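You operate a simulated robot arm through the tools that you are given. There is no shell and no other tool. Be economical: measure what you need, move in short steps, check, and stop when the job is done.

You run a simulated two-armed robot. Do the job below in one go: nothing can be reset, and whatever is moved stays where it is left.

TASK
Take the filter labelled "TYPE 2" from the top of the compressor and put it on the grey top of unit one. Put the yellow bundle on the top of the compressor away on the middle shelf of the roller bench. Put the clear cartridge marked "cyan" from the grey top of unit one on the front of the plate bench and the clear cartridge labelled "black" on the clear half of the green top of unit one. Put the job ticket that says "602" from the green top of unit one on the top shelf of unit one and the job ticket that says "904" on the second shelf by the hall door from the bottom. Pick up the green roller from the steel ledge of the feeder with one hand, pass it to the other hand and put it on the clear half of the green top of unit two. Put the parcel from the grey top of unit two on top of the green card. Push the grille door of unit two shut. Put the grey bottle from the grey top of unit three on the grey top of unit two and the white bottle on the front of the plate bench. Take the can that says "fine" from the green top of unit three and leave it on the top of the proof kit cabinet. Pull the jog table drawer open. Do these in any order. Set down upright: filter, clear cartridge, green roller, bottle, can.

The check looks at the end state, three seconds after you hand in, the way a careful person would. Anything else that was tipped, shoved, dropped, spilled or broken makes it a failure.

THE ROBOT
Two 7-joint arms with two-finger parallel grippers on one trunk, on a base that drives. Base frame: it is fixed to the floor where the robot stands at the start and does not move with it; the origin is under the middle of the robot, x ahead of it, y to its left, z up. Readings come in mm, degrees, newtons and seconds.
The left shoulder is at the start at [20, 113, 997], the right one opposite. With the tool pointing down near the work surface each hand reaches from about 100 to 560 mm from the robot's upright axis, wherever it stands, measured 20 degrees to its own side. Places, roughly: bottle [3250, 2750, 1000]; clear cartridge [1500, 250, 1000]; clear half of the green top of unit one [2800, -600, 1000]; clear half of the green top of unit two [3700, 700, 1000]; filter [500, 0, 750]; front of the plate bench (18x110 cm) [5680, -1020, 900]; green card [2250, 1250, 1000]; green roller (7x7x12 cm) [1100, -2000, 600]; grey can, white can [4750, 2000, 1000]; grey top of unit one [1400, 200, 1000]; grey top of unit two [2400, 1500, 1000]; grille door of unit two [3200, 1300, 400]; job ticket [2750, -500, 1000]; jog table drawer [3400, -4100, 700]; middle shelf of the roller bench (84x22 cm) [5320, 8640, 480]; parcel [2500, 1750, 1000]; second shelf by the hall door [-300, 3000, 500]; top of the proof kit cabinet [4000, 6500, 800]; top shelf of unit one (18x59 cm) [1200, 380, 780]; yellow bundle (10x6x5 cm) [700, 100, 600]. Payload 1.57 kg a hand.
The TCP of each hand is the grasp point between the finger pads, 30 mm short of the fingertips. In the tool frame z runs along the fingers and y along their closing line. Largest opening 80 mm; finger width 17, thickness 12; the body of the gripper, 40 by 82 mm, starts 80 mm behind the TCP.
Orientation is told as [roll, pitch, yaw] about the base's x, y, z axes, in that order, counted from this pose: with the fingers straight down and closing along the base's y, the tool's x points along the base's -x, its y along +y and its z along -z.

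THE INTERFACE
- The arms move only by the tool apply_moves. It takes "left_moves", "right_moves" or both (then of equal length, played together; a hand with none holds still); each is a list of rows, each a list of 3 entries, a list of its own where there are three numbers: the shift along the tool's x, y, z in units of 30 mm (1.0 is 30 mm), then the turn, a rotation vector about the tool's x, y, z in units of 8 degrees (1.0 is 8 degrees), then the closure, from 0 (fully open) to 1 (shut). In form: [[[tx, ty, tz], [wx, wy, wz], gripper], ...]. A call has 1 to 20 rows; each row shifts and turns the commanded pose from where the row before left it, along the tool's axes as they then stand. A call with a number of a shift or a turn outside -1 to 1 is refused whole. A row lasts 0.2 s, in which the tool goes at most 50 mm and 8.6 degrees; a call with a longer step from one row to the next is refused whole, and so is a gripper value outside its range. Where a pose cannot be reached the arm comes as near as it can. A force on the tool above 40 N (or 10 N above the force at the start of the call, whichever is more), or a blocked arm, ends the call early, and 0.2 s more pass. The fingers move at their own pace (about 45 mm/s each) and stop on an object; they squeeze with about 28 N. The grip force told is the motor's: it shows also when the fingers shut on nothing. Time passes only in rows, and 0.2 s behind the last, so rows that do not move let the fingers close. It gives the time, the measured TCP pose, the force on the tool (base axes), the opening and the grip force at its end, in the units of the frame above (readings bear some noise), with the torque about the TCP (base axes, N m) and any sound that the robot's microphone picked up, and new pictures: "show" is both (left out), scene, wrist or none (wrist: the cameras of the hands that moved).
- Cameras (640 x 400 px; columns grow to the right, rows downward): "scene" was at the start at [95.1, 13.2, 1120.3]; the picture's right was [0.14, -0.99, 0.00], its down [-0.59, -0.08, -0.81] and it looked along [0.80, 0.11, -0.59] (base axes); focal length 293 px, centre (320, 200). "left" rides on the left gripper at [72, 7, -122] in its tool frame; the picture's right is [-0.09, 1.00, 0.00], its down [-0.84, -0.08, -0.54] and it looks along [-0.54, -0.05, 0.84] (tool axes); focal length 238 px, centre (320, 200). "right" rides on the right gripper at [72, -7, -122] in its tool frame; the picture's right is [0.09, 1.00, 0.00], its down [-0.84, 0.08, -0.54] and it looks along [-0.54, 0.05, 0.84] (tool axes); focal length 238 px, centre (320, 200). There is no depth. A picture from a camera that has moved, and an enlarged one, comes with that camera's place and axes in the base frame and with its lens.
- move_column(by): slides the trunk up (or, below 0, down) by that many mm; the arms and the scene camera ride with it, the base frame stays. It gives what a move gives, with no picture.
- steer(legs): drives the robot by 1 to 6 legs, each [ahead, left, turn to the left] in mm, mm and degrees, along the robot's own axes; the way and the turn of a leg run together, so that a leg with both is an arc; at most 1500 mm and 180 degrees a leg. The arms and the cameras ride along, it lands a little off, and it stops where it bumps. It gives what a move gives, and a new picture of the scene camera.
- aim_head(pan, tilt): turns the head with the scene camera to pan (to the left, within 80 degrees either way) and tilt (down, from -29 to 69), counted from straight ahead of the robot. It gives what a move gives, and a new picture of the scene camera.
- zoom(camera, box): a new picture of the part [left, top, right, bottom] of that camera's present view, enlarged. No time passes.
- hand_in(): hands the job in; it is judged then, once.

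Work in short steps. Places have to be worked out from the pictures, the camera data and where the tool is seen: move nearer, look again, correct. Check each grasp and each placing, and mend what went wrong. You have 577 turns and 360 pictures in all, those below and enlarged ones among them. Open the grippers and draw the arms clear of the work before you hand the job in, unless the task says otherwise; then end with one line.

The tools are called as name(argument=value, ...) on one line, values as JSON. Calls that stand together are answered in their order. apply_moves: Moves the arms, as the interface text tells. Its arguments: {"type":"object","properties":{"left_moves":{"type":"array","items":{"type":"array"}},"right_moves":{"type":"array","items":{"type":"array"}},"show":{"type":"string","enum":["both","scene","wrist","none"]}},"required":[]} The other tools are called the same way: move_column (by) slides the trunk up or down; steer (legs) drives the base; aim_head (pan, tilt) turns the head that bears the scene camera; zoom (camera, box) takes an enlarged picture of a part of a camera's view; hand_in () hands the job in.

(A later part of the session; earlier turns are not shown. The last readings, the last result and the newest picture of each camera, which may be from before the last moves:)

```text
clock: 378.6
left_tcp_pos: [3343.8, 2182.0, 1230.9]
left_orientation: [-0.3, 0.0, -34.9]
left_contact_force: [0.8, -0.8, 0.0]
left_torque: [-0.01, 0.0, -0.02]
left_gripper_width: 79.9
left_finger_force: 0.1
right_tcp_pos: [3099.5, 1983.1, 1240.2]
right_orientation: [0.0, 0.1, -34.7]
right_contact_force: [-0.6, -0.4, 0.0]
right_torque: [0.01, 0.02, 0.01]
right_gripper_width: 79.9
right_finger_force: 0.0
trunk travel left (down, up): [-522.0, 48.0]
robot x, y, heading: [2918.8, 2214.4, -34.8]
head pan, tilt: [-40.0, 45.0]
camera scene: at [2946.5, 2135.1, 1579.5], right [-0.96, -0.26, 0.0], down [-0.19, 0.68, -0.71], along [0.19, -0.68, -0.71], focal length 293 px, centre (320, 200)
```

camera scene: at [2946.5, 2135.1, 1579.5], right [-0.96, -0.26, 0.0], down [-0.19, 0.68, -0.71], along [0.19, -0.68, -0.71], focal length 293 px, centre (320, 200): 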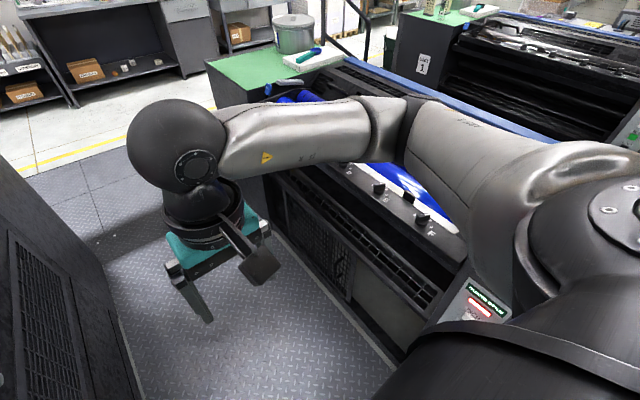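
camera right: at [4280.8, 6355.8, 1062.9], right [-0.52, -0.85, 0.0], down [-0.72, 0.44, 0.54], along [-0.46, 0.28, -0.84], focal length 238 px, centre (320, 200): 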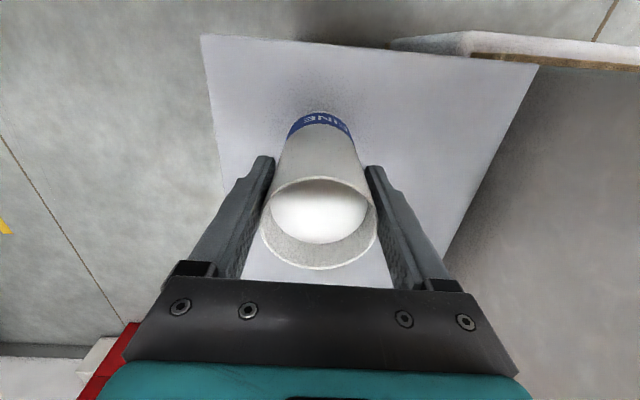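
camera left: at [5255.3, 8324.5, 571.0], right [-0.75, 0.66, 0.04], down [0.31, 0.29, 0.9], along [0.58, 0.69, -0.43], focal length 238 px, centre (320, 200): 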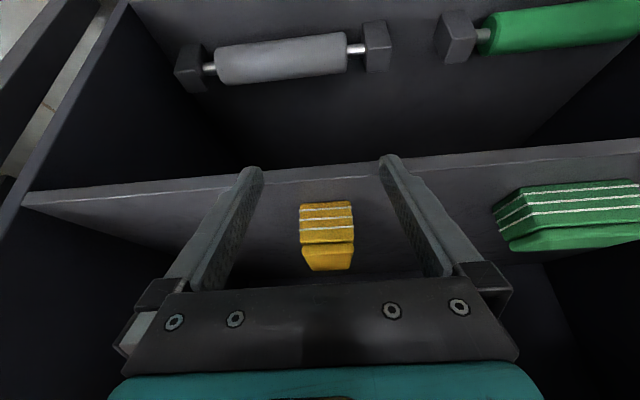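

The door's free edge with handle appears near u≈1620, hinge further in. I drive to face it.

steer(legs=[[600, 30, 0], [0, 0, -90]])

aim_head(pan=0, tilt=60)

```text
clock: 385.9
left_tcp_pos: [3388.6, 1476.1, 1231.4]
left_orientation: [-0.3, 0.1, -125.4]
left_contact_force: [0.5, 0.0, -0.6]
left_torque: [0.01, -0.02, -0.01]
left_gripper_width: 80.2
left_finger_force: 0.0
right_tcp_pos: [3190.1, 1722.5, 1239.6]
right_orientation: [0.0, 0.0, -125.1]
right_contact_force: [-0.8, -0.3, -0.1]
right_torque: [-0.02, -0.01, -0.01]
right_gripper_width: 80.2
right_finger_force: 0.1
trunk travel left (down, up): [-522.0, 48.0]
robot x, y, heading: [3424.4, 1899.6, -125.4]
head pan, tilt: [-40.0, 45.0]
camera scene: at [3340.5, 1873.1, 1579.5], right [-0.26, 0.97, 0.0], down [0.68, 0.18, -0.71], along [-0.68, -0.18, -0.71], focal length 293 px, centre (320, 200)
```

scene: 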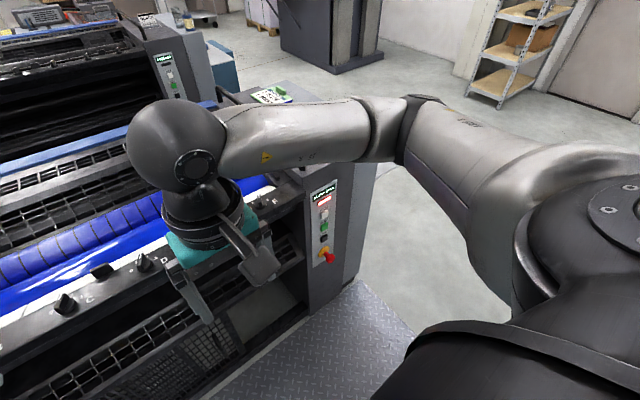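

```text
clock: 386.9
left_tcp_pos: [3388.2, 1474.9, 1232.0]
left_orientation: [-0.3, 0.1, -125.4]
left_contact_force: [0.3, -0.3, 0.0]
left_torque: [0.02, -0.01, 0.01]
left_gripper_width: 80.0
left_finger_force: 0.0
right_tcp_pos: [3189.8, 1723.8, 1239.5]
right_orientation: [-0.1, 0.1, -125.0]
right_contact_force: [-0.8, -0.8, 0.4]
right_torque: [0.0, 0.01, 0.0]
right_gripper_width: 80.0
right_finger_force: 0.1
trunk travel left (down, up): [-522.0, 48.0]
robot x, y, heading: [3428.2, 1900.0, -125.2]
head pan, tilt: [0.0, 60.0]
camera scene: at [3380.7, 1839.4, 1560.0], right [-0.82, 0.58, 0.0], down [0.5, 0.71, -0.5], along [-0.29, -0.41, -0.87], focal length 293 px, centre (320, 200)
```

scene: 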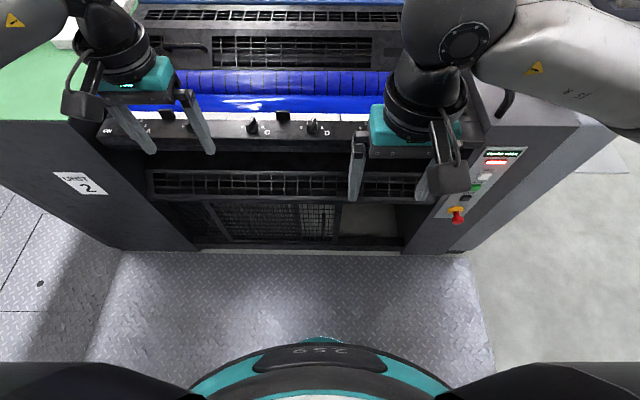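

zoom(camera="scene", box=[130, 160, 450, 270])

```text
2.00 times, centred on (290, 215) of scene
camera zoom: at [3380.7, 1839.4, 1560.0], right [-0.82, 0.58, 0.0], down [0.5, 0.71, -0.5], along [-0.29, -0.41, -0.87], focal length 586 px, centre (380, 170)
```

zoom: 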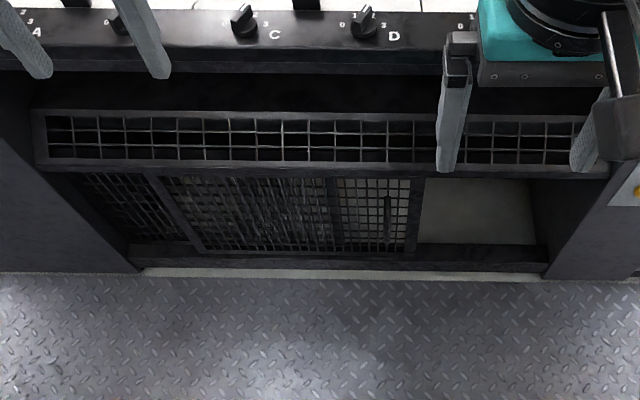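

It is a sliding grille door: its handle is near the right frame, with a gap of ~270 mm still open at the right. I must push it to my right. I lower the trunk and look again.

move_column(by=-400)

move_column(by=-110)

aim_head(pan=0, tilt=45)

zoom(camera="scene", box=[200, 140, 440, 290])

```text
clock: 390.8
left_tcp_pos: [3389.7, 1475.6, 832.5]
left_orientation: [-0.3, 0.1, -125.4]
left_contact_force: [1.1, -0.5, 0.2]
left_torque: [0.01, 0.03, 0.02]
left_gripper_width: 80.1
left_finger_force: 0.1
right_tcp_pos: [3190.4, 1723.6, 839.3]
right_orientation: [0.1, 0.1, -125.1]
right_contact_force: [0.4, -0.2, 0.0]
right_torque: [-0.01, 0.02, 0.0]
right_gripper_width: 79.9
right_finger_force: 0.1
trunk travel left (down, up): [-122.0, 448.0]
robot x, y, heading: [3428.5, 1899.6, -125.2]
head pan, tilt: [0.0, 60.0]
```

```text
clock: 392.2
left_tcp_pos: [3388.5, 1474.3, 723.1]
left_orientation: [-0.3, 0.0, -125.4]
left_contact_force: [0.0, -0.3, 0.2]
left_torque: [0.02, 0.01, -0.01]
left_gripper_width: 80.0
left_finger_force: 0.1
right_tcp_pos: [3189.3, 1721.9, 729.4]
right_orientation: [0.1, 0.1, -125.1]
right_contact_force: [-0.9, 0.5, -0.1]
right_torque: [0.0, 0.03, 0.0]
right_gripper_width: 80.1
right_finger_force: 0.0
trunk travel left (down, up): [-12.0, 558.0]
robot x, y, heading: [3428.8, 1902.3, -125.3]
head pan, tilt: [0.0, 60.0]
```

```text
clock: 393.0
left_tcp_pos: [3388.0, 1474.8, 723.5]
left_orientation: [-0.2, 0.0, -125.5]
left_contact_force: [0.0, -0.5, 0.7]
left_torque: [-0.01, 0.0, 0.0]
left_gripper_width: 80.1
left_finger_force: 0.0
right_tcp_pos: [3188.9, 1722.3, 731.0]
right_orientation: [-0.1, 0.1, -125.1]
right_contact_force: [0.6, -0.1, 0.7]
right_torque: [0.0, 0.02, 0.0]
right_gripper_width: 80.1
right_finger_force: 0.0
trunk travel left (down, up): [-12.0, 558.0]
robot x, y, heading: [3423.9, 1899.8, -125.3]
head pan, tilt: [0.0, 45.0]
camera scene: at [3372.4, 1827.4, 1069.4], right [-0.82, 0.58, 0.0], down [0.41, 0.58, -0.71], along [-0.41, -0.58, -0.71], focal length 293 px, centre (320, 200)
```

scene: 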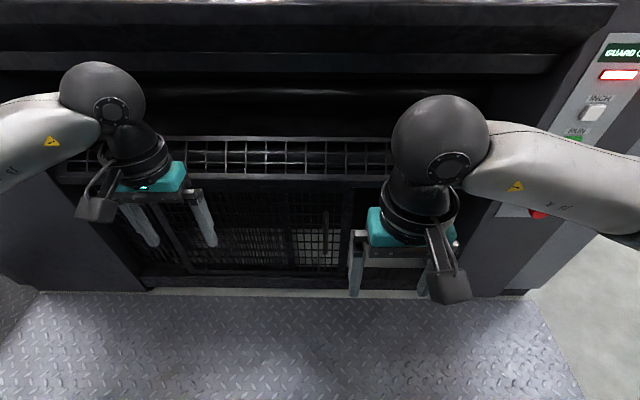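

```text
2.67 times, centred on (320, 215) of scene
camera zoom: at [3372.4, 1827.4, 1069.4], right [-0.82, 0.58, 0.0], down [0.41, 0.58, -0.71], along [-0.41, -0.58, -0.71], focal length 782 px, centre (320, 160)
```

zoom: 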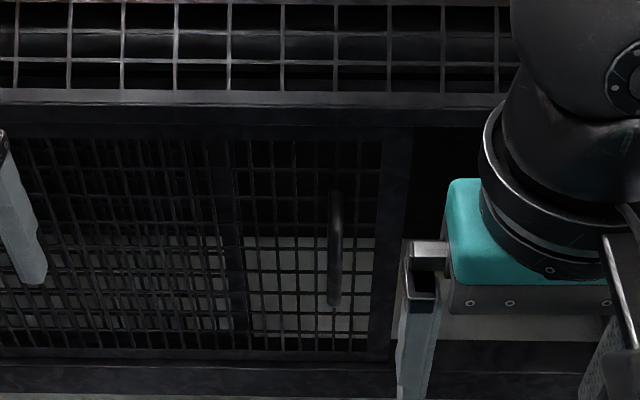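

The handle bar is at about 648 mm ahead, z 257–467, 17 mm right of centre; it must travel ~273 mm to the right. I drive 180 mm closer and bring the right hand, closed and tilted, in front left of the bar.

steer(legs=[[180, 0, 0]])

apply_moves(right_moves=[[[0, 0.87, 0], [0, -1, 0], 1], [[0, 0.87, 0], [0, -1, 0], 1], [[0, 0.87, 0], [0, -1, 0], 1], [[0, 0.87, 0], [0, -1, 0], 1], [[0, 0.87, 0], [0, -1, 0], 1], [[0.31, 0, 0.93], [0, 0, 0], 1], [[0.31, 0, 0.93], [0, 0, 0], 1], [[0.31, 0, 0.93], [0, 0, 0], 1], [[0.31, 0, 0.93], [0, 0, 0], 1], [[0.31, 0, 0.93], [0, 0, 0], 1], [[0.31, 0, 0.93], [0, 0, 0], 1], [[0.31, 0, 0.93], [0, 0, 0], 1], [[0.31, 0, 0.93], [0, 0, 0], 1], [[0.31, 0, 0.93], [0, 0, 0], 1], [[0.31, 0, 0.93], [0, 0, 0], 1], [[0.31, 0, 0.93], [0, 0, 0], 1]])

```text
clock: 394.5
left_tcp_pos: [3286.3, 1329.8, 722.8]
left_orientation: [-0.3, 0.0, -125.4]
left_contact_force: [0.0, 0.1, -0.3]
left_torque: [0.02, 0.0, 0.03]
left_gripper_width: 79.9
left_finger_force: 0.0
right_tcp_pos: [3087.0, 1577.8, 729.8]
right_orientation: [0.0, 0.1, -125.1]
right_contact_force: [0.9, -0.1, 0.0]
right_torque: [-0.02, 0.02, 0.01]
right_gripper_width: 79.8
right_finger_force: 0.0
trunk travel left (down, up): [-12.0, 558.0]
robot x, y, heading: [3320.8, 1755.5, -124.9]
head pan, tilt: [0.0, 45.0]
camera scene: at [3269.9, 1682.0, 1069.5], right [-0.82, 0.58, 0.0], down [0.41, 0.58, -0.71], along [-0.41, -0.58, -0.71], focal length 293 px, centre (320, 200)
```

scene: 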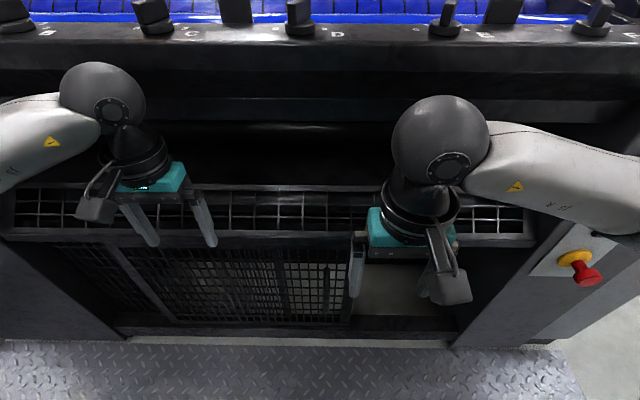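

```text
clock: 397.9
left_tcp_pos: [3285.4, 1330.9, 722.4]
left_orientation: [-0.4, 0.0, -125.4]
left_contact_force: [-1.0, 0.5, -0.7]
left_torque: [-0.02, 0.0, 0.02]
left_gripper_width: 80.1
left_finger_force: 0.0
right_tcp_pos: [3125.6, 1405.1, 428.5]
right_orientation: [0.0, -39.8, -125.1]
right_contact_force: [-0.7, 0.2, 0.1]
right_torque: [0.02, 0.01, 0.01]
right_gripper_width: 0.1
right_finger_force: 21.5
trunk travel left (down, up): [-12.0, 558.0]
robot x, y, heading: [3327.4, 1757.1, -125.4]
head pan, tilt: [0.0, 45.0]
camera scene: at [3269.8, 1682.0, 1069.5], right [-0.82, 0.58, 0.0], down [0.41, 0.58, -0.71], along [-0.41, -0.58, -0.71], focal length 293 px, centre (320, 200)
camera right: at [3196.6, 1517.9, 475.2], right [0.86, -0.51, -0.06], down [-0.11, -0.29, 0.95], along [-0.51, -0.81, -0.3], focal length 238 px, centre (320, 200)
```

scene: 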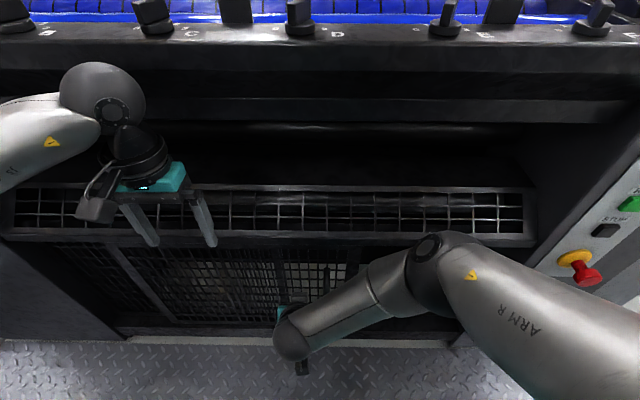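
right: 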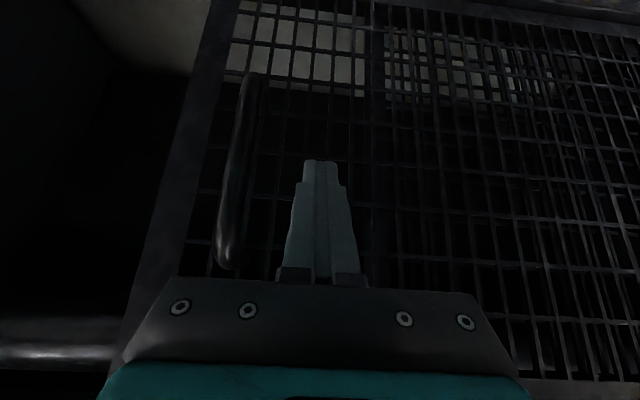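

The bar is just to the right of my fingertips. I move 50 mm forward beside it.

apply_moves(right_moves=[[[-0.64, 0, 0.535], [0, 0, 0], 1], [[-0.64, 0, 0.535], [0, 0, 0], 1], [[0, 0, 0], [0, 0, 0], 1]], show="wrist")

```text
clock: 398.6
left_tcp_pos: [3287.5, 1331.3, 721.5]
left_orientation: [-0.3, 0.0, -125.5]
left_contact_force: [0.3, -0.1, -0.5]
left_torque: [-0.01, 0.02, -0.01]
left_gripper_width: 80.0
left_finger_force: 0.1
right_tcp_pos: [3111.2, 1369.6, 423.9]
right_orientation: [0.9, -38.4, -124.9]
right_contact_force: [2.1, 1.6, 0.5]
right_torque: [0.01, 0.0, -0.02]
right_gripper_width: 0.0
right_finger_force: 20.8
trunk travel left (down, up): [-12.0, 558.0]
robot x, y, heading: [3325.8, 1755.7, -125.1]
head pan, tilt: [0.0, 45.0]
stopped in row 3 (right hand): the force on the tool passed its limit at 46 N (the readings are from after the stop); the commanded pose is now the measured one
camera right: at [3179.1, 1483.0, 474.0], right [0.86, -0.5, -0.04], down [-0.13, -0.3, 0.95], along [-0.49, -0.81, -0.32], focal length 238 px, centre (320, 200)
```

right: 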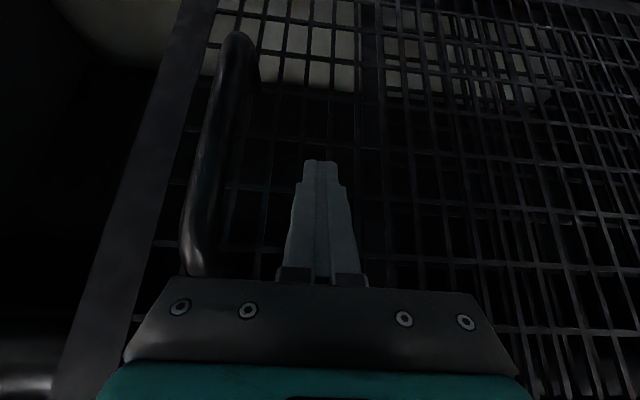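

The tip touched the mesh; I back off slightly and slide right toward the bar.

apply_moves(right_moves=[[[0.22, 0, -0.18], [0, 0, 0], 1], [[0, -0.7, 0], [0, 0, 0], 1], [[0, -0.7, 0], [0, 0, 0], 1], [[0, -0.7, 0], [0, 0, 0], 1]], show="wrist")

```text
clock: 399.6
left_tcp_pos: [3285.5, 1330.6, 722.9]
left_orientation: [-0.2, 0.0, -125.4]
left_contact_force: [0.7, -0.5, -0.5]
left_torque: [0.0, 0.02, 0.0]
left_gripper_width: 79.9
left_finger_force: 0.1
right_tcp_pos: [3061.9, 1411.6, 423.5]
right_orientation: [0.9, -38.6, -125.0]
right_contact_force: [0.3, -0.7, 0.3]
right_torque: [0.01, -0.02, 0.01]
right_gripper_width: 0.0
right_finger_force: 21.0
trunk travel left (down, up): [-12.0, 558.0]
robot x, y, heading: [3325.2, 1755.5, -125.1]
head pan, tilt: [0.0, 45.0]
camera right: at [3130.5, 1525.7, 473.5], right [0.86, -0.51, -0.05], down [-0.12, -0.3, 0.95], along [-0.49, -0.81, -0.32], focal length 238 px, centre (320, 200)
```

right: 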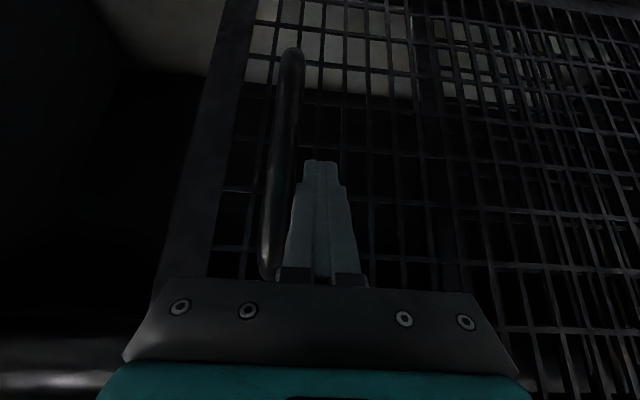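

Bar nearly touching. I push rightwards in smaller steps.

apply_moves(right_moves=[[[0, -0.5, 0], [0, 0, 0], 1], [[0, -0.5, 0], [0, 0, 0], 1], [[0, -0.5, 0], [0, 0, 0], 1], [[0, -0.5, 0], [0, 0, 0], 1]], show="wrist")

```text
clock: 400.6
left_tcp_pos: [3285.8, 1330.4, 722.1]
left_orientation: [-0.3, 0.0, -125.4]
left_contact_force: [-0.3, 0.8, -0.2]
left_torque: [-0.01, -0.03, 0.0]
left_gripper_width: 80.1
left_finger_force: 0.0
right_tcp_pos: [3031.2, 1432.9, 423.7]
right_orientation: [0.4, -38.3, -124.9]
right_contact_force: [-0.6, 0.0, -0.5]
right_torque: [-0.01, 0.0, 0.0]
right_gripper_width: 0.1
right_finger_force: 21.2
right hand out of reach, approached as far as the arm can: row 3, 4
trunk travel left (down, up): [-12.0, 558.0]
robot x, y, heading: [3324.7, 1757.5, -125.0]
head pan, tilt: [0.0, 45.0]
camera right: at [3099.9, 1545.4, 474.1], right [0.86, -0.51, -0.05], down [-0.12, -0.31, 0.94], along [-0.49, -0.81, -0.33], focal length 238 px, centre (320, 200)
```

right: 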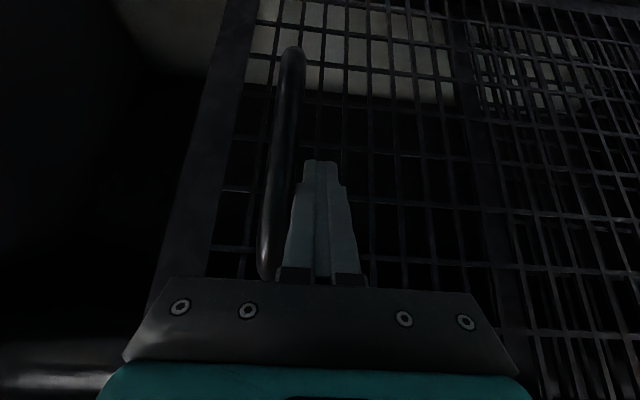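

The door slides with my finger, but the arm is at its limit, so I continue the push by strafing the base right.

steer(legs=[[0, -100, 0]])

zoom(camera="right", box=[0, 0, 640, 400])

```text
clock: 401.7
left_tcp_pos: [3205.5, 1386.3, 723.1]
left_orientation: [-0.3, -0.1, -125.4]
left_contact_force: [0.5, -0.4, 0.4]
left_torque: [0.0, -0.02, 0.02]
left_gripper_width: 80.2
left_finger_force: 0.0
right_tcp_pos: [2949.9, 1489.8, 423.9]
right_orientation: [0.4, -38.2, -124.9]
right_contact_force: [-0.7, -0.2, 0.3]
right_torque: [0.01, 0.02, 0.01]
right_gripper_width: 0.0
right_finger_force: 20.8
trunk travel left (down, up): [-12.0, 558.0]
robot x, y, heading: [3244.0, 1813.9, -125.2]
head pan, tilt: [0.0, 45.0]
camera scene: at [3189.5, 1739.5, 1069.5], right [-0.82, 0.58, 0.0], down [0.41, 0.58, -0.71], along [-0.41, -0.58, -0.71], focal length 293 px, centre (320, 200)
```

scene: 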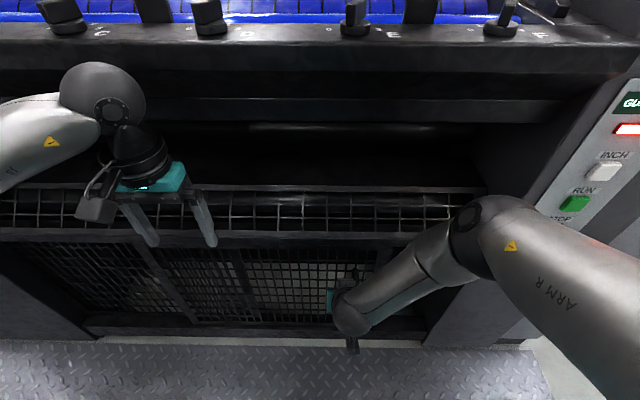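

```text
1.00 times, centred on (320, 200) of right (not enlarged: the box is as wide or as high as the picture)
camera zoom: at [3019.2, 1602.5, 474.0], right [0.86, -0.51, -0.05], down [-0.12, -0.31, 0.94], along [-0.49, -0.81, -0.33], focal length 238 px, centre (320, 200)
```

zoom: 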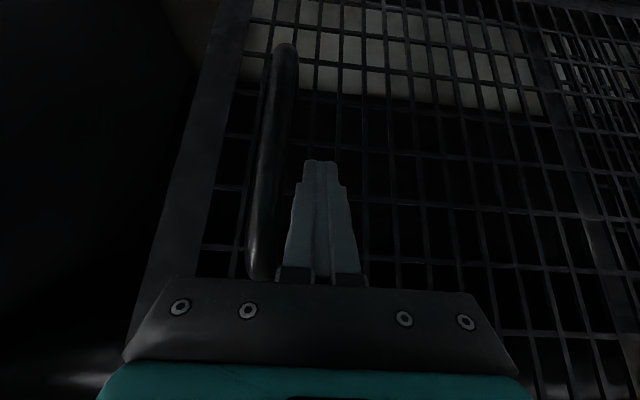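

Working. I strafe another 120 mm.

steer(legs=[[0, -110, 0]])

zoom(camera="right", box=[0, 0, 640, 400])

```text
clock: 402.9
left_tcp_pos: [3116.0, 1450.3, 722.2]
left_orientation: [-0.3, 0.1, -125.4]
left_contact_force: [0.7, 0.3, -0.4]
left_torque: [0.0, 0.01, -0.01]
left_gripper_width: 79.6
left_finger_force: 0.0
right_tcp_pos: [2859.5, 1552.1, 423.8]
right_orientation: [0.4, -38.2, -125.0]
right_contact_force: [0.4, -1.2, -0.9]
right_torque: [-0.01, 0.03, -0.01]
right_gripper_width: 0.1
right_finger_force: 21.2
trunk travel left (down, up): [-12.0, 558.0]
robot x, y, heading: [3155.2, 1877.4, -125.4]
head pan, tilt: [0.0, 45.0]
camera scene: at [3099.9, 1802.7, 1069.5], right [-0.82, 0.58, 0.0], down [0.41, 0.58, -0.71], along [-0.41, -0.58, -0.71], focal length 293 px, centre (320, 200)
```

scene: 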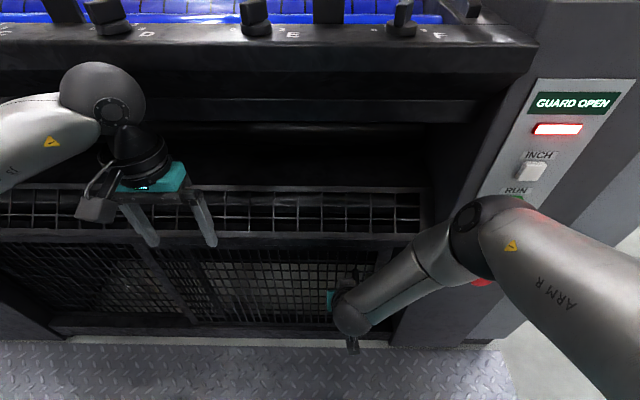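

```text
1.00 times, centred on (320, 200) of right (not enlarged: the box is as wide or as high as the picture)
camera zoom: at [2929.3, 1665.5, 474.0], right [0.86, -0.51, -0.05], down [-0.12, -0.31, 0.94], along [-0.49, -0.81, -0.33], focal length 238 px, centre (320, 200)
```

zoom: 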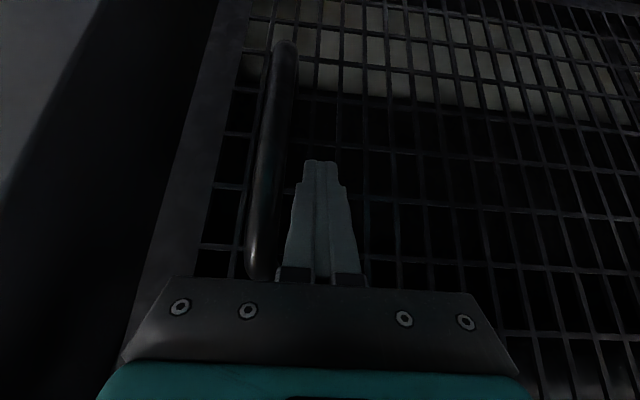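

About 30 mm remain to the jamb. Another short strafe.

steer(legs=[[0, -35, 0]])

```text
clock: 403.8
left_tcp_pos: [3086.3, 1470.6, 722.2]
left_orientation: [-0.3, 0.0, -125.4]
left_contact_force: [-1.0, -0.8, 0.4]
left_torque: [0.03, -0.02, 0.01]
left_gripper_width: 79.9
left_finger_force: 0.0
right_tcp_pos: [2831.3, 1572.9, 423.5]
right_orientation: [0.4, -38.3, -124.9]
right_contact_force: [-0.1, -1.1, 0.0]
right_torque: [0.0, -0.03, -0.02]
right_gripper_width: 0.2
right_finger_force: 21.3
trunk travel left (down, up): [-12.0, 558.0]
robot x, y, heading: [3123.5, 1899.7, -125.0]
head pan, tilt: [0.0, 45.0]
camera scene: at [3071.3, 1822.8, 1069.5], right [-0.82, 0.58, 0.0], down [0.41, 0.58, -0.71], along [-0.41, -0.58, -0.71], focal length 293 px, centre (320, 200)
```

scene: 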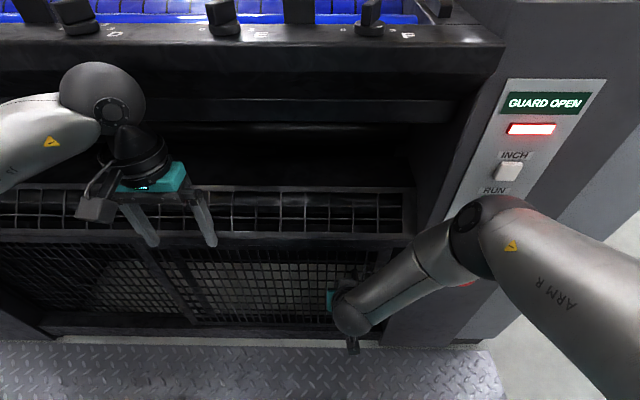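

steer(legs=[[0, -25, 0]])

zoom(camera="right", box=[0, 0, 640, 400])

```text
clock: 404.6
left_tcp_pos: [3067.5, 1484.5, 722.4]
left_orientation: [-0.4, 0.0, -125.4]
left_contact_force: [-1.1, 0.2, -0.7]
left_torque: [-0.03, 0.01, 0.02]
left_gripper_width: 80.0
left_finger_force: 0.0
right_tcp_pos: [2810.6, 1588.1, 423.0]
right_orientation: [0.4, -38.2, -124.9]
right_contact_force: [0.9, 0.8, -0.9]
right_torque: [-0.1, 0.02, 0.01]
right_gripper_width: 0.0
right_finger_force: 21.3
trunk travel left (down, up): [-12.0, 558.0]
robot x, y, heading: [3103.6, 1909.8, -125.0]
head pan, tilt: [0.0, 45.0]
camera scene: at [3050.9, 1837.3, 1069.5], right [-0.82, 0.58, 0.0], down [0.41, 0.58, -0.71], along [-0.41, -0.58, -0.71], focal length 293 px, centre (320, 200)
```

scene: 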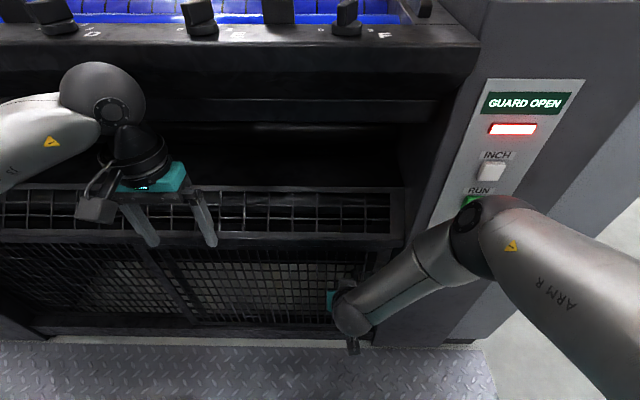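

```text
1.00 times, centred on (320, 200) of right (not enlarged: the box is as wide or as high as the picture)
camera zoom: at [2879.9, 1700.7, 473.6], right [0.86, -0.51, -0.05], down [-0.12, -0.31, 0.94], along [-0.5, -0.8, -0.33], focal length 238 px, centre (320, 200)
```

zoom: 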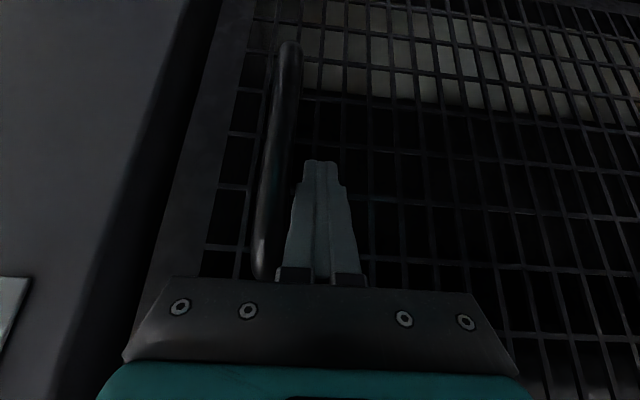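

steer(legs=[[0, -25, 0]])

zoom(camera="right", box=[0, 0, 400, 400])

```text
clock: 405.7
left_tcp_pos: [3046.7, 1500.1, 722.7]
left_orientation: [-0.3, 0.1, -125.1]
left_contact_force: [-0.5, 0.0, -0.2]
left_torque: [0.01, -0.03, 0.0]
left_gripper_width: 79.9
left_finger_force: 0.1
right_tcp_pos: [2799.7, 1598.1, 423.6]
right_orientation: [1.4, -38.0, -124.6]
right_contact_force: [0.1, -1.4, -0.8]
right_torque: [0.0, 0.02, -0.02]
right_gripper_width: 0.1
right_finger_force: 21.2
trunk travel left (down, up): [-12.0, 558.0]
robot x, y, heading: [3081.1, 1926.3, -125.1]
head pan, tilt: [0.0, 45.0]
stopped in leg 1: the force on the tool passed its limit at 40 N (the readings are from after the stop); the commanded pose is now the measured one
camera scene: at [3029.8, 1851.8, 1069.5], right [-0.82, 0.57, 0.0], down [0.41, 0.58, -0.71], along [-0.41, -0.58, -0.71], focal length 293 px, centre (320, 200)
```

scene: 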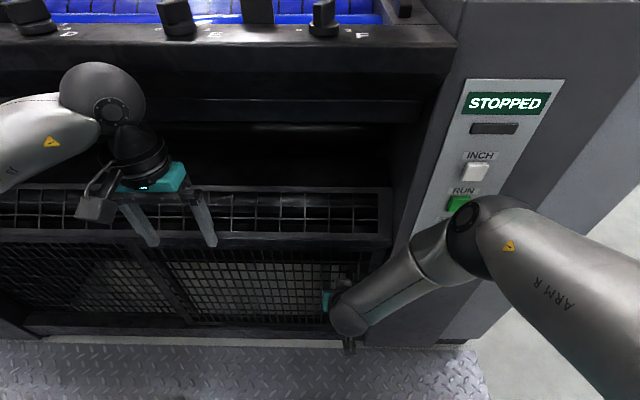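

```text
1.00 times, centred on (200, 200) of right (not enlarged: the box is as wide or as high as the picture)
camera zoom: at [2866.4, 1711.4, 475.3], right [0.87, -0.49, -0.04], down [-0.13, -0.3, 0.94], along [-0.48, -0.82, -0.33], focal length 238 px, centre (440, 200)
```

zoom: 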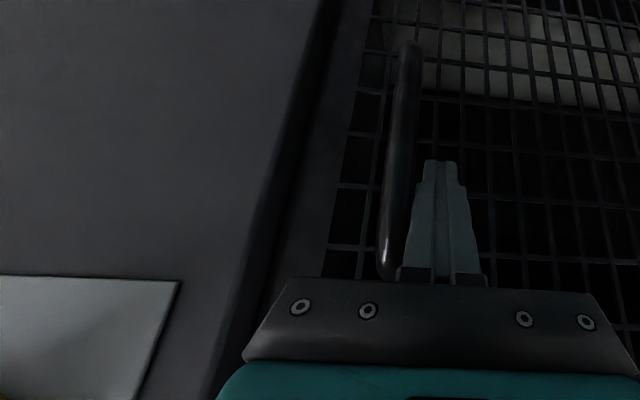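

The panel now reads STOPPED: the guard is shut. I back the hand out and turn to unit three for the bottles.

steer(legs=[[0, 25, 0], [-300, 0, 0]])

apply_moves(right_moves=[[[-0.64, 0, -0.77], [0, 0, 0], 0], [[-0.64, 0, -0.77], [0, 0, 0], 0], [[-0.64, 0, -0.77], [0, 0, 0], 0], [[-0.64, 0, -0.77], [0, 0, 0], 0], [[-0.64, 0, -0.77], [0, 0, 0], 0], [[-0.64, 0, -0.77], [0, 0, 0], 0], [[-0.64, 0, -0.77], [0, 0, 0], 0], [[-0.64, -0.3, -0.77], [0, 0, 0], 0], [[0, -0.3, 0], [0, 1, 0], 0], [[0, -0.3, 0], [0, 1, 0], 0], [[0, -0.3, 0], [0, 1, 0], 0], [[0, -0.3, 0], [0, 1, 0], 0], [[0, -0.3, 0], [0, 0.8, 0], 0]], show="none")

move_column(by=400)

move_column(by=120)

```text
clock: 408.1
left_tcp_pos: [3239.5, 1732.4, 721.7]
left_orientation: [-0.3, 0.1, -125.2]
left_contact_force: [0.5, -0.1, 0.6]
left_torque: [0.02, -0.03, 0.02]
left_gripper_width: 80.1
left_finger_force: 0.0
right_tcp_pos: [2992.9, 1829.8, 423.8]
right_orientation: [1.5, -38.1, -124.8]
right_contact_force: [-0.6, -0.7, -0.2]
right_torque: [-0.01, 0.0, -0.03]
right_gripper_width: 0.0
right_finger_force: 21.5
trunk travel left (down, up): [-12.0, 558.0]
robot x, y, heading: [3277.9, 2159.8, -125.0]
head pan, tilt: [0.0, 45.0]
camera scene: at [3223.2, 2083.7, 1069.5], right [-0.82, 0.58, 0.0], down [0.41, 0.58, -0.71], along [-0.41, -0.58, -0.71], focal length 293 px, centre (320, 200)
```

scene: 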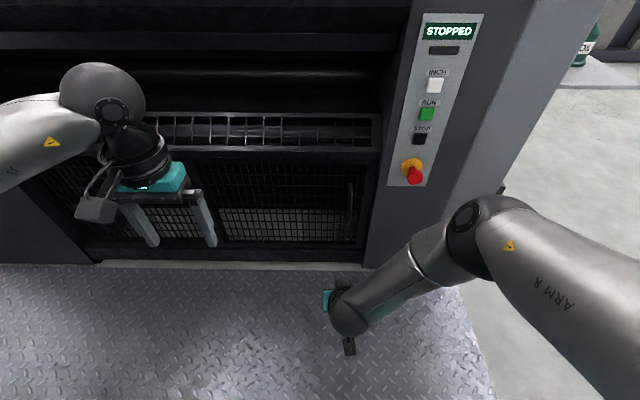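

```text
clock: 410.9
left_tcp_pos: [3239.0, 1731.8, 722.2]
left_orientation: [-0.3, 0.1, -125.3]
left_contact_force: [-0.2, -0.9, -0.6]
left_torque: [-0.02, -0.01, -0.03]
left_gripper_width: 79.8
left_finger_force: 0.1
right_tcp_pos: [2939.5, 1857.1, 664.1]
right_orientation: [1.2, 0.6, -123.8]
right_contact_force: [0.9, 0.3, -0.2]
right_torque: [0.01, -0.05, 0.01]
right_gripper_width: 79.9
right_finger_force: 0.0
trunk travel left (down, up): [-12.0, 558.0]
robot x, y, heading: [3275.9, 2154.9, -125.4]
head pan, tilt: [0.0, 45.0]
```

```text
clock: 414.8
left_tcp_pos: [3239.5, 1730.5, 1123.3]
left_orientation: [-0.2, 0.0, -125.3]
left_contact_force: [-0.2, 0.4, 0.2]
left_torque: [0.0, 0.03, -0.04]
left_gripper_width: 79.9
left_finger_force: 0.0
right_tcp_pos: [2939.7, 1856.2, 1062.9]
right_orientation: [1.1, 0.4, -123.8]
right_contact_force: [-0.5, 0.3, 0.5]
right_torque: [0.04, 0.03, -0.01]
right_gripper_width: 80.1
right_finger_force: 0.0
trunk travel left (down, up): [-412.0, 158.0]
robot x, y, heading: [3275.2, 2152.9, -125.3]
head pan, tilt: [0.0, 45.0]
```

```text
clock: 416.3
left_tcp_pos: [3239.1, 1731.9, 1242.3]
left_orientation: [-0.2, 0.0, -125.4]
left_contact_force: [0.7, 0.5, -0.2]
left_torque: [0.02, 0.0, 0.03]
left_gripper_width: 80.1
left_finger_force: 0.0
right_tcp_pos: [2940.3, 1857.8, 1182.7]
right_orientation: [1.1, 0.4, -123.7]
right_contact_force: [-0.4, -0.2, 0.6]
right_torque: [-0.01, -0.01, -0.01]
right_gripper_width: 80.0
right_finger_force: 0.1
trunk travel left (down, up): [-532.0, 38.0]
robot x, y, heading: [3277.2, 2154.2, -125.2]
head pan, tilt: [0.0, 45.0]
```

I centre in the gangway opposite the grey tops and look at unit two's grey top first.

steer(legs=[[230, 0, 0], [0, -360, 0]])

aim_head(pan=0, tilt=40)

```text
clock: 419.9
left_tcp_pos: [2813.4, 1752.3, 1241.9]
left_orientation: [-0.4, 0.2, -125.4]
left_contact_force: [-0.3, 0.6, 0.4]
left_torque: [0.0, -0.04, -0.01]
left_gripper_width: 80.0
left_finger_force: 0.1
right_tcp_pos: [2514.3, 1877.5, 1184.4]
right_orientation: [1.2, 0.4, -123.9]
right_contact_force: [-0.7, 0.5, -0.8]
right_torque: [0.0, 0.0, 0.0]
right_gripper_width: 79.9
right_finger_force: 0.1
trunk travel left (down, up): [-532.0, 38.0]
robot x, y, heading: [2851.4, 2180.1, -125.0]
head pan, tilt: [0.0, 45.0]
camera scene: at [2797.9, 2104.2, 1589.5], right [-0.82, 0.58, 0.0], down [0.41, 0.58, -0.71], along [-0.41, -0.58, -0.71], focal length 293 px, centre (320, 200)
```

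scene: 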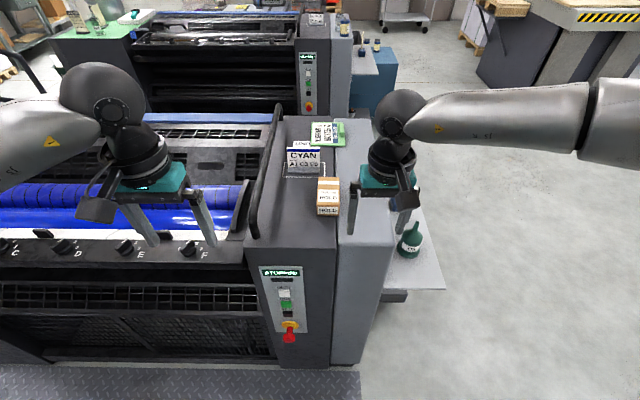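

```text
clock: 420.6
left_tcp_pos: [2813.8, 1752.0, 1242.8]
left_orientation: [-0.3, 0.0, -125.3]
left_contact_force: [0.4, -0.5, 0.2]
left_torque: [0.01, 0.01, 0.01]
left_gripper_width: 80.2
left_finger_force: 0.1
right_tcp_pos: [2514.6, 1878.0, 1184.2]
right_orientation: [1.2, 0.4, -123.8]
right_contact_force: [0.2, -0.5, 0.2]
right_torque: [0.0, 0.02, 0.04]
right_gripper_width: 79.9
right_finger_force: 0.1
trunk travel left (down, up): [-532.0, 38.0]
robot x, y, heading: [2853.9, 2175.2, -125.1]
head pan, tilt: [0.0, 40.0]
camera scene: at [2796.2, 2100.8, 1596.7], right [-0.82, 0.58, 0.0], down [0.37, 0.53, -0.77], along [-0.44, -0.63, -0.64], focal length 293 px, centre (320, 200)
```

scene: 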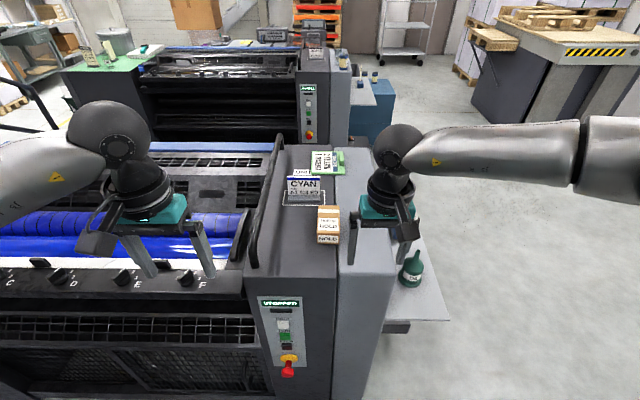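

zoom(camera="scene", box=[250, 130, 390, 260])

```text
3.08 times, centred on (320, 195) of scene
camera zoom: at [2796.2, 2100.8, 1596.7], right [-0.82, 0.58, 0.0], down [0.37, 0.53, -0.77], along [-0.44, -0.63, -0.64], focal length 902 px, centre (320, 215)
```

zoom: 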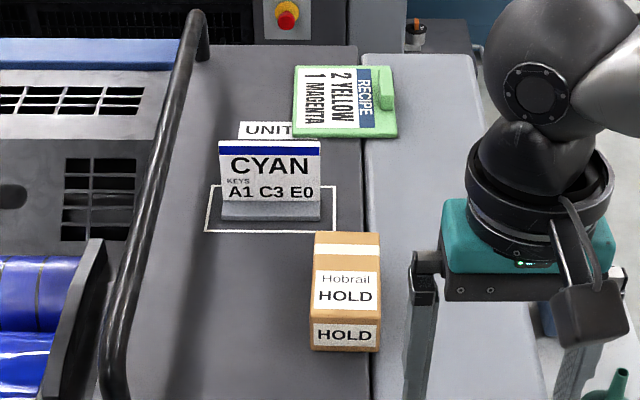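

The parcel (about 56×100×43) stands ~670 ahead; the green recipe card lies beyond near gangway 1–2. I move up to pick the parcel with the right hand.

steer(legs=[[0, 85, 0], [165, 0, 0]])

```text
clock: 422.7
left_tcp_pos: [2789.1, 1567.6, 1241.0]
left_orientation: [-0.3, 0.0, -125.4]
left_contact_force: [-0.7, 0.5, -0.2]
left_torque: [-0.01, -0.01, -0.03]
left_gripper_width: 80.0
left_finger_force: 0.1
right_tcp_pos: [2490.5, 1694.2, 1183.2]
right_orientation: [1.3, 0.4, -123.9]
right_contact_force: [0.1, -0.5, 0.3]
right_torque: [0.03, -0.01, -0.03]
right_gripper_width: 79.9
right_finger_force: 0.1
trunk travel left (down, up): [-532.0, 38.0]
robot x, y, heading: [2827.0, 1989.7, -125.4]
head pan, tilt: [0.0, 40.0]
camera scene: at [2770.5, 1916.8, 1596.7], right [-0.82, 0.58, 0.0], down [0.37, 0.53, -0.77], along [-0.44, -0.63, -0.64], focal length 293 px, centre (320, 200)
```

scene: 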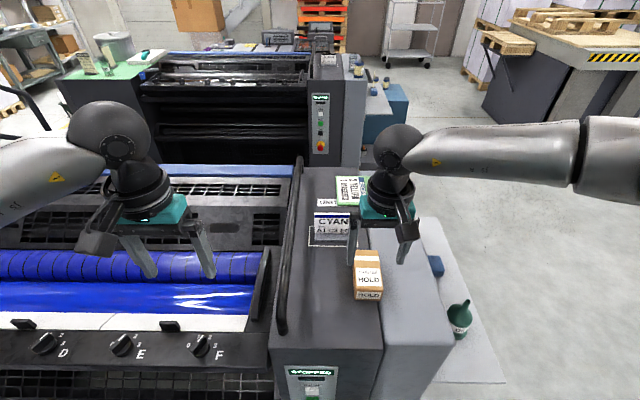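

apply_moves(right_moves=[[[-0.73, 0, 0.5], [0, 0, 0.4], 0], [[-0.73, 0, 0.5], [0, 0, 0], 0], [[-0.73, 0, 0.5], [0, 0, 0], 0], [[0, 0, 0.5], [0, 0, 0], 0]], show="wrist")

```text
clock: 423.7
left_tcp_pos: [2788.7, 1567.5, 1242.2]
left_orientation: [-0.3, 0.2, -125.3]
left_contact_force: [0.1, 0.6, -0.5]
left_torque: [0.02, 0.01, 0.0]
left_gripper_width: 79.7
left_finger_force: 0.0
right_tcp_pos: [2452.9, 1642.0, 1122.1]
right_orientation: [1.1, 0.5, -127.0]
right_contact_force: [0.3, 0.0, -0.6]
right_torque: [0.01, 0.01, -0.01]
right_gripper_width: 79.9
right_finger_force: 0.0
trunk travel left (down, up): [-532.0, 38.0]
robot x, y, heading: [2824.8, 1992.0, -125.4]
head pan, tilt: [0.0, 40.0]
camera right: at [2487.6, 1703.1, 1244.2], right [0.85, -0.53, 0.02], down [-0.45, -0.71, 0.54], along [-0.27, -0.47, -0.84], focal length 238 px, centre (320, 200)
```

right: 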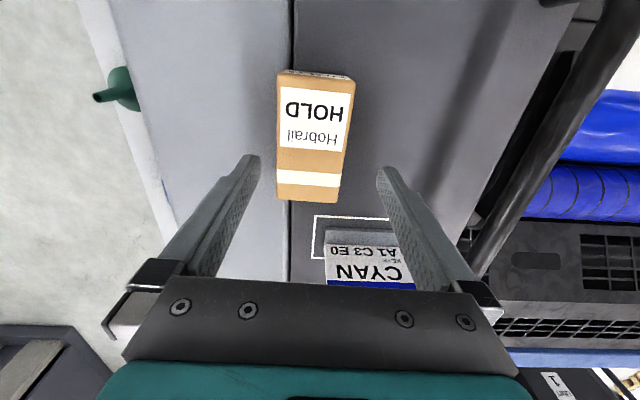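

apply_moves(right_moves=[[[0.33, -0.17, 0.3], [0, 0, 0.4], 0], [[0, 0, 0.8], [0, 0, 0], 0], [[0, 0, 0.8], [0, 0, 0], 0], [[0, 0, 0.7], [0, 0, 0], 0], [[0, 0, 0], [0, 0, 0], 0.9], [[0, 0, 0], [0, 0, 0], 0.9], [[0, 0, 0], [0, 0, 0], 0.9], [[0, 0, 0], [0, 0, 0], 0.9]], show="wrist")

```text
clock: 425.5
left_tcp_pos: [2788.5, 1567.5, 1242.2]
left_orientation: [-0.3, 0.1, -125.3]
left_contact_force: [0.0, 0.4, 0.4]
left_torque: [-0.02, -0.01, 0.02]
left_gripper_width: 80.2
left_finger_force: 0.1
right_tcp_pos: [2456.3, 1651.9, 1045.3]
right_orientation: [1.1, 0.6, -130.3]
right_contact_force: [-0.4, 0.6, -0.3]
right_torque: [0.0, 0.0, 0.05]
right_gripper_width: 60.0
right_finger_force: 27.4
trunk travel left (down, up): [-532.0, 38.0]
robot x, y, heading: [2829.0, 1990.5, -125.1]
head pan, tilt: [0.0, 40.0]
camera right: at [2494.7, 1711.6, 1166.7], right [0.82, -0.57, 0.02], down [-0.49, -0.69, 0.54], along [-0.29, -0.45, -0.84], focal length 238 px, centre (320, 200)
```

right: 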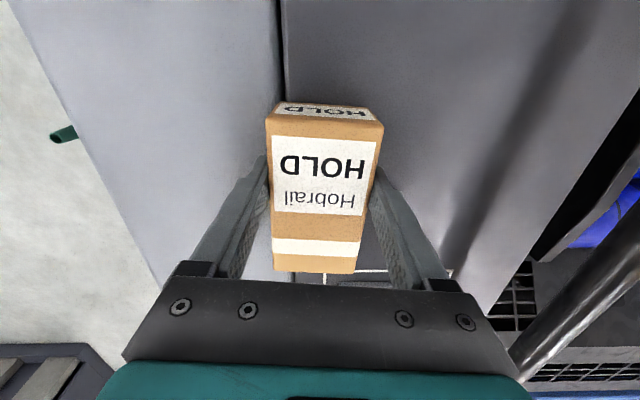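

Parcel gripped (60 mm). I lift, draw back, and drive round the front of unit two into gangway 1–2, then turn to face the card.

apply_moves(right_moves=[[[0, 0, -1], [0, 0, 0], 0.9], [[0, 0, -1], [0, 0, 0], 0.9], [[0, 0, -1], [0, 0, 0], 0.9], [[0, 0, -1], [0, 0, 0], 0.9], [[0, 0, -1], [0, 0, 0], 0.9], [[0.9, 0, 0], [0, 0, 0], 0.9], [[0.9, 0, 0], [0, 0, 0], 0.9], [[0.9, 0, 0], [0, 0, 0], 0.9], [[0.9, 0, 0], [0, 0, 0], 0.9], [[0.9, 0, 0], [0, 0, 0], 0.9]], show="none")

steer(legs=[[-150, 0, 0], [0, -900, 0], [1490, 0, 0], [0, 800, 0], [0, 0, 180]])

aim_head(pan=0, tilt=45)

```text
clock: 427.7
left_tcp_pos: [2788.9, 1568.4, 1242.3]
left_orientation: [-0.3, 0.0, -125.4]
left_contact_force: [0.1, -0.5, 0.2]
left_torque: [-0.02, -0.03, -0.01]
left_gripper_width: 79.9
left_finger_force: 0.1
right_tcp_pos: [2540.9, 1755.5, 1196.7]
right_orientation: [1.2, 0.5, -130.2]
right_contact_force: [-0.3, 0.0, -2.8]
right_torque: [0.03, -0.02, 0.0]
right_gripper_width: 59.8
right_finger_force: 27.9
trunk travel left (down, up): [-532.0, 38.0]
robot x, y, heading: [2821.9, 1994.7, -125.2]
head pan, tilt: [0.0, 40.0]
```

```text
clock: 451.6
left_tcp_pos: [2003.0, 1375.9, 1241.9]
left_orientation: [-0.2, 0.1, 54.1]
left_contact_force: [-0.4, 0.4, 0.4]
left_torque: [0.02, 0.0, 0.0]
left_gripper_width: 79.9
left_finger_force: 0.1
right_tcp_pos: [2250.6, 1188.7, 1195.5]
right_orientation: [1.1, 0.5, 49.3]
right_contact_force: [-1.0, 0.3, -2.0]
right_torque: [-0.01, 0.01, 0.0]
right_gripper_width: 59.9
right_finger_force: 27.9
trunk travel left (down, up): [-532.0, 38.0]
robot x, y, heading: [1959.6, 951.2, 54.4]
head pan, tilt: [0.0, 40.0]
camera scene: at [2015.1, 1030.0, 1596.7], right [0.81, -0.58, 0.0], down [-0.37, -0.52, -0.77], along [0.45, 0.62, -0.64], focal length 293 px, centre (320, 200)
```

scene: 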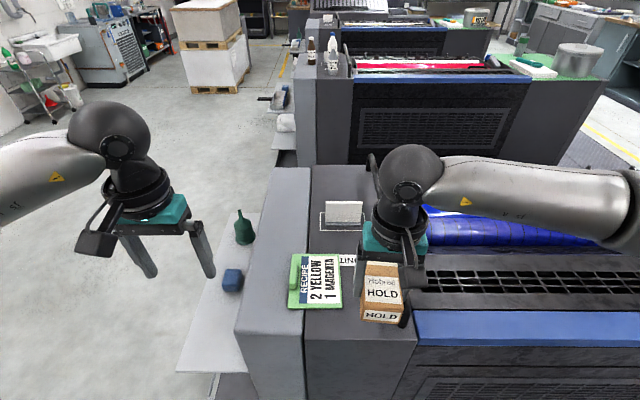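

```text
clock: 452.3
left_tcp_pos: [2002.7, 1376.0, 1241.8]
left_orientation: [-0.2, 0.1, 54.3]
left_contact_force: [0.7, 1.0, 0.5]
left_torque: [-0.01, -0.01, -0.02]
left_gripper_width: 79.8
left_finger_force: 0.1
right_tcp_pos: [2250.3, 1188.7, 1196.3]
right_orientation: [1.2, 0.6, 49.3]
right_contact_force: [-0.4, -0.2, -2.7]
right_torque: [-0.02, -0.01, -0.01]
right_gripper_width: 59.8
right_finger_force: 27.6
trunk travel left (down, up): [-532.0, 38.0]
robot x, y, heading: [1962.0, 952.8, 54.3]
head pan, tilt: [0.0, 45.0]
camera scene: at [2013.0, 1027.0, 1589.5], right [0.81, -0.58, 0.0], down [-0.41, -0.57, -0.71], along [0.41, 0.57, -0.71], focal length 293 px, centre (320, 200)
```

scene: 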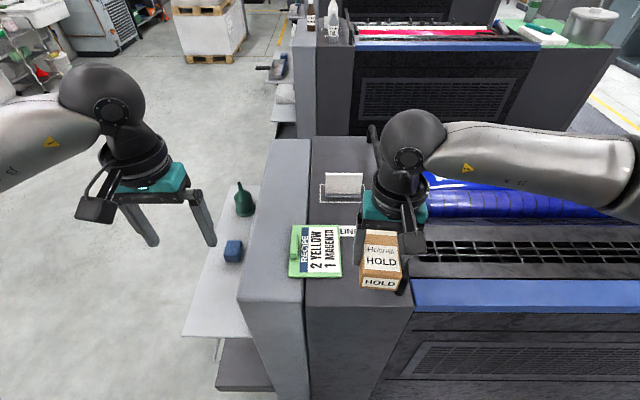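

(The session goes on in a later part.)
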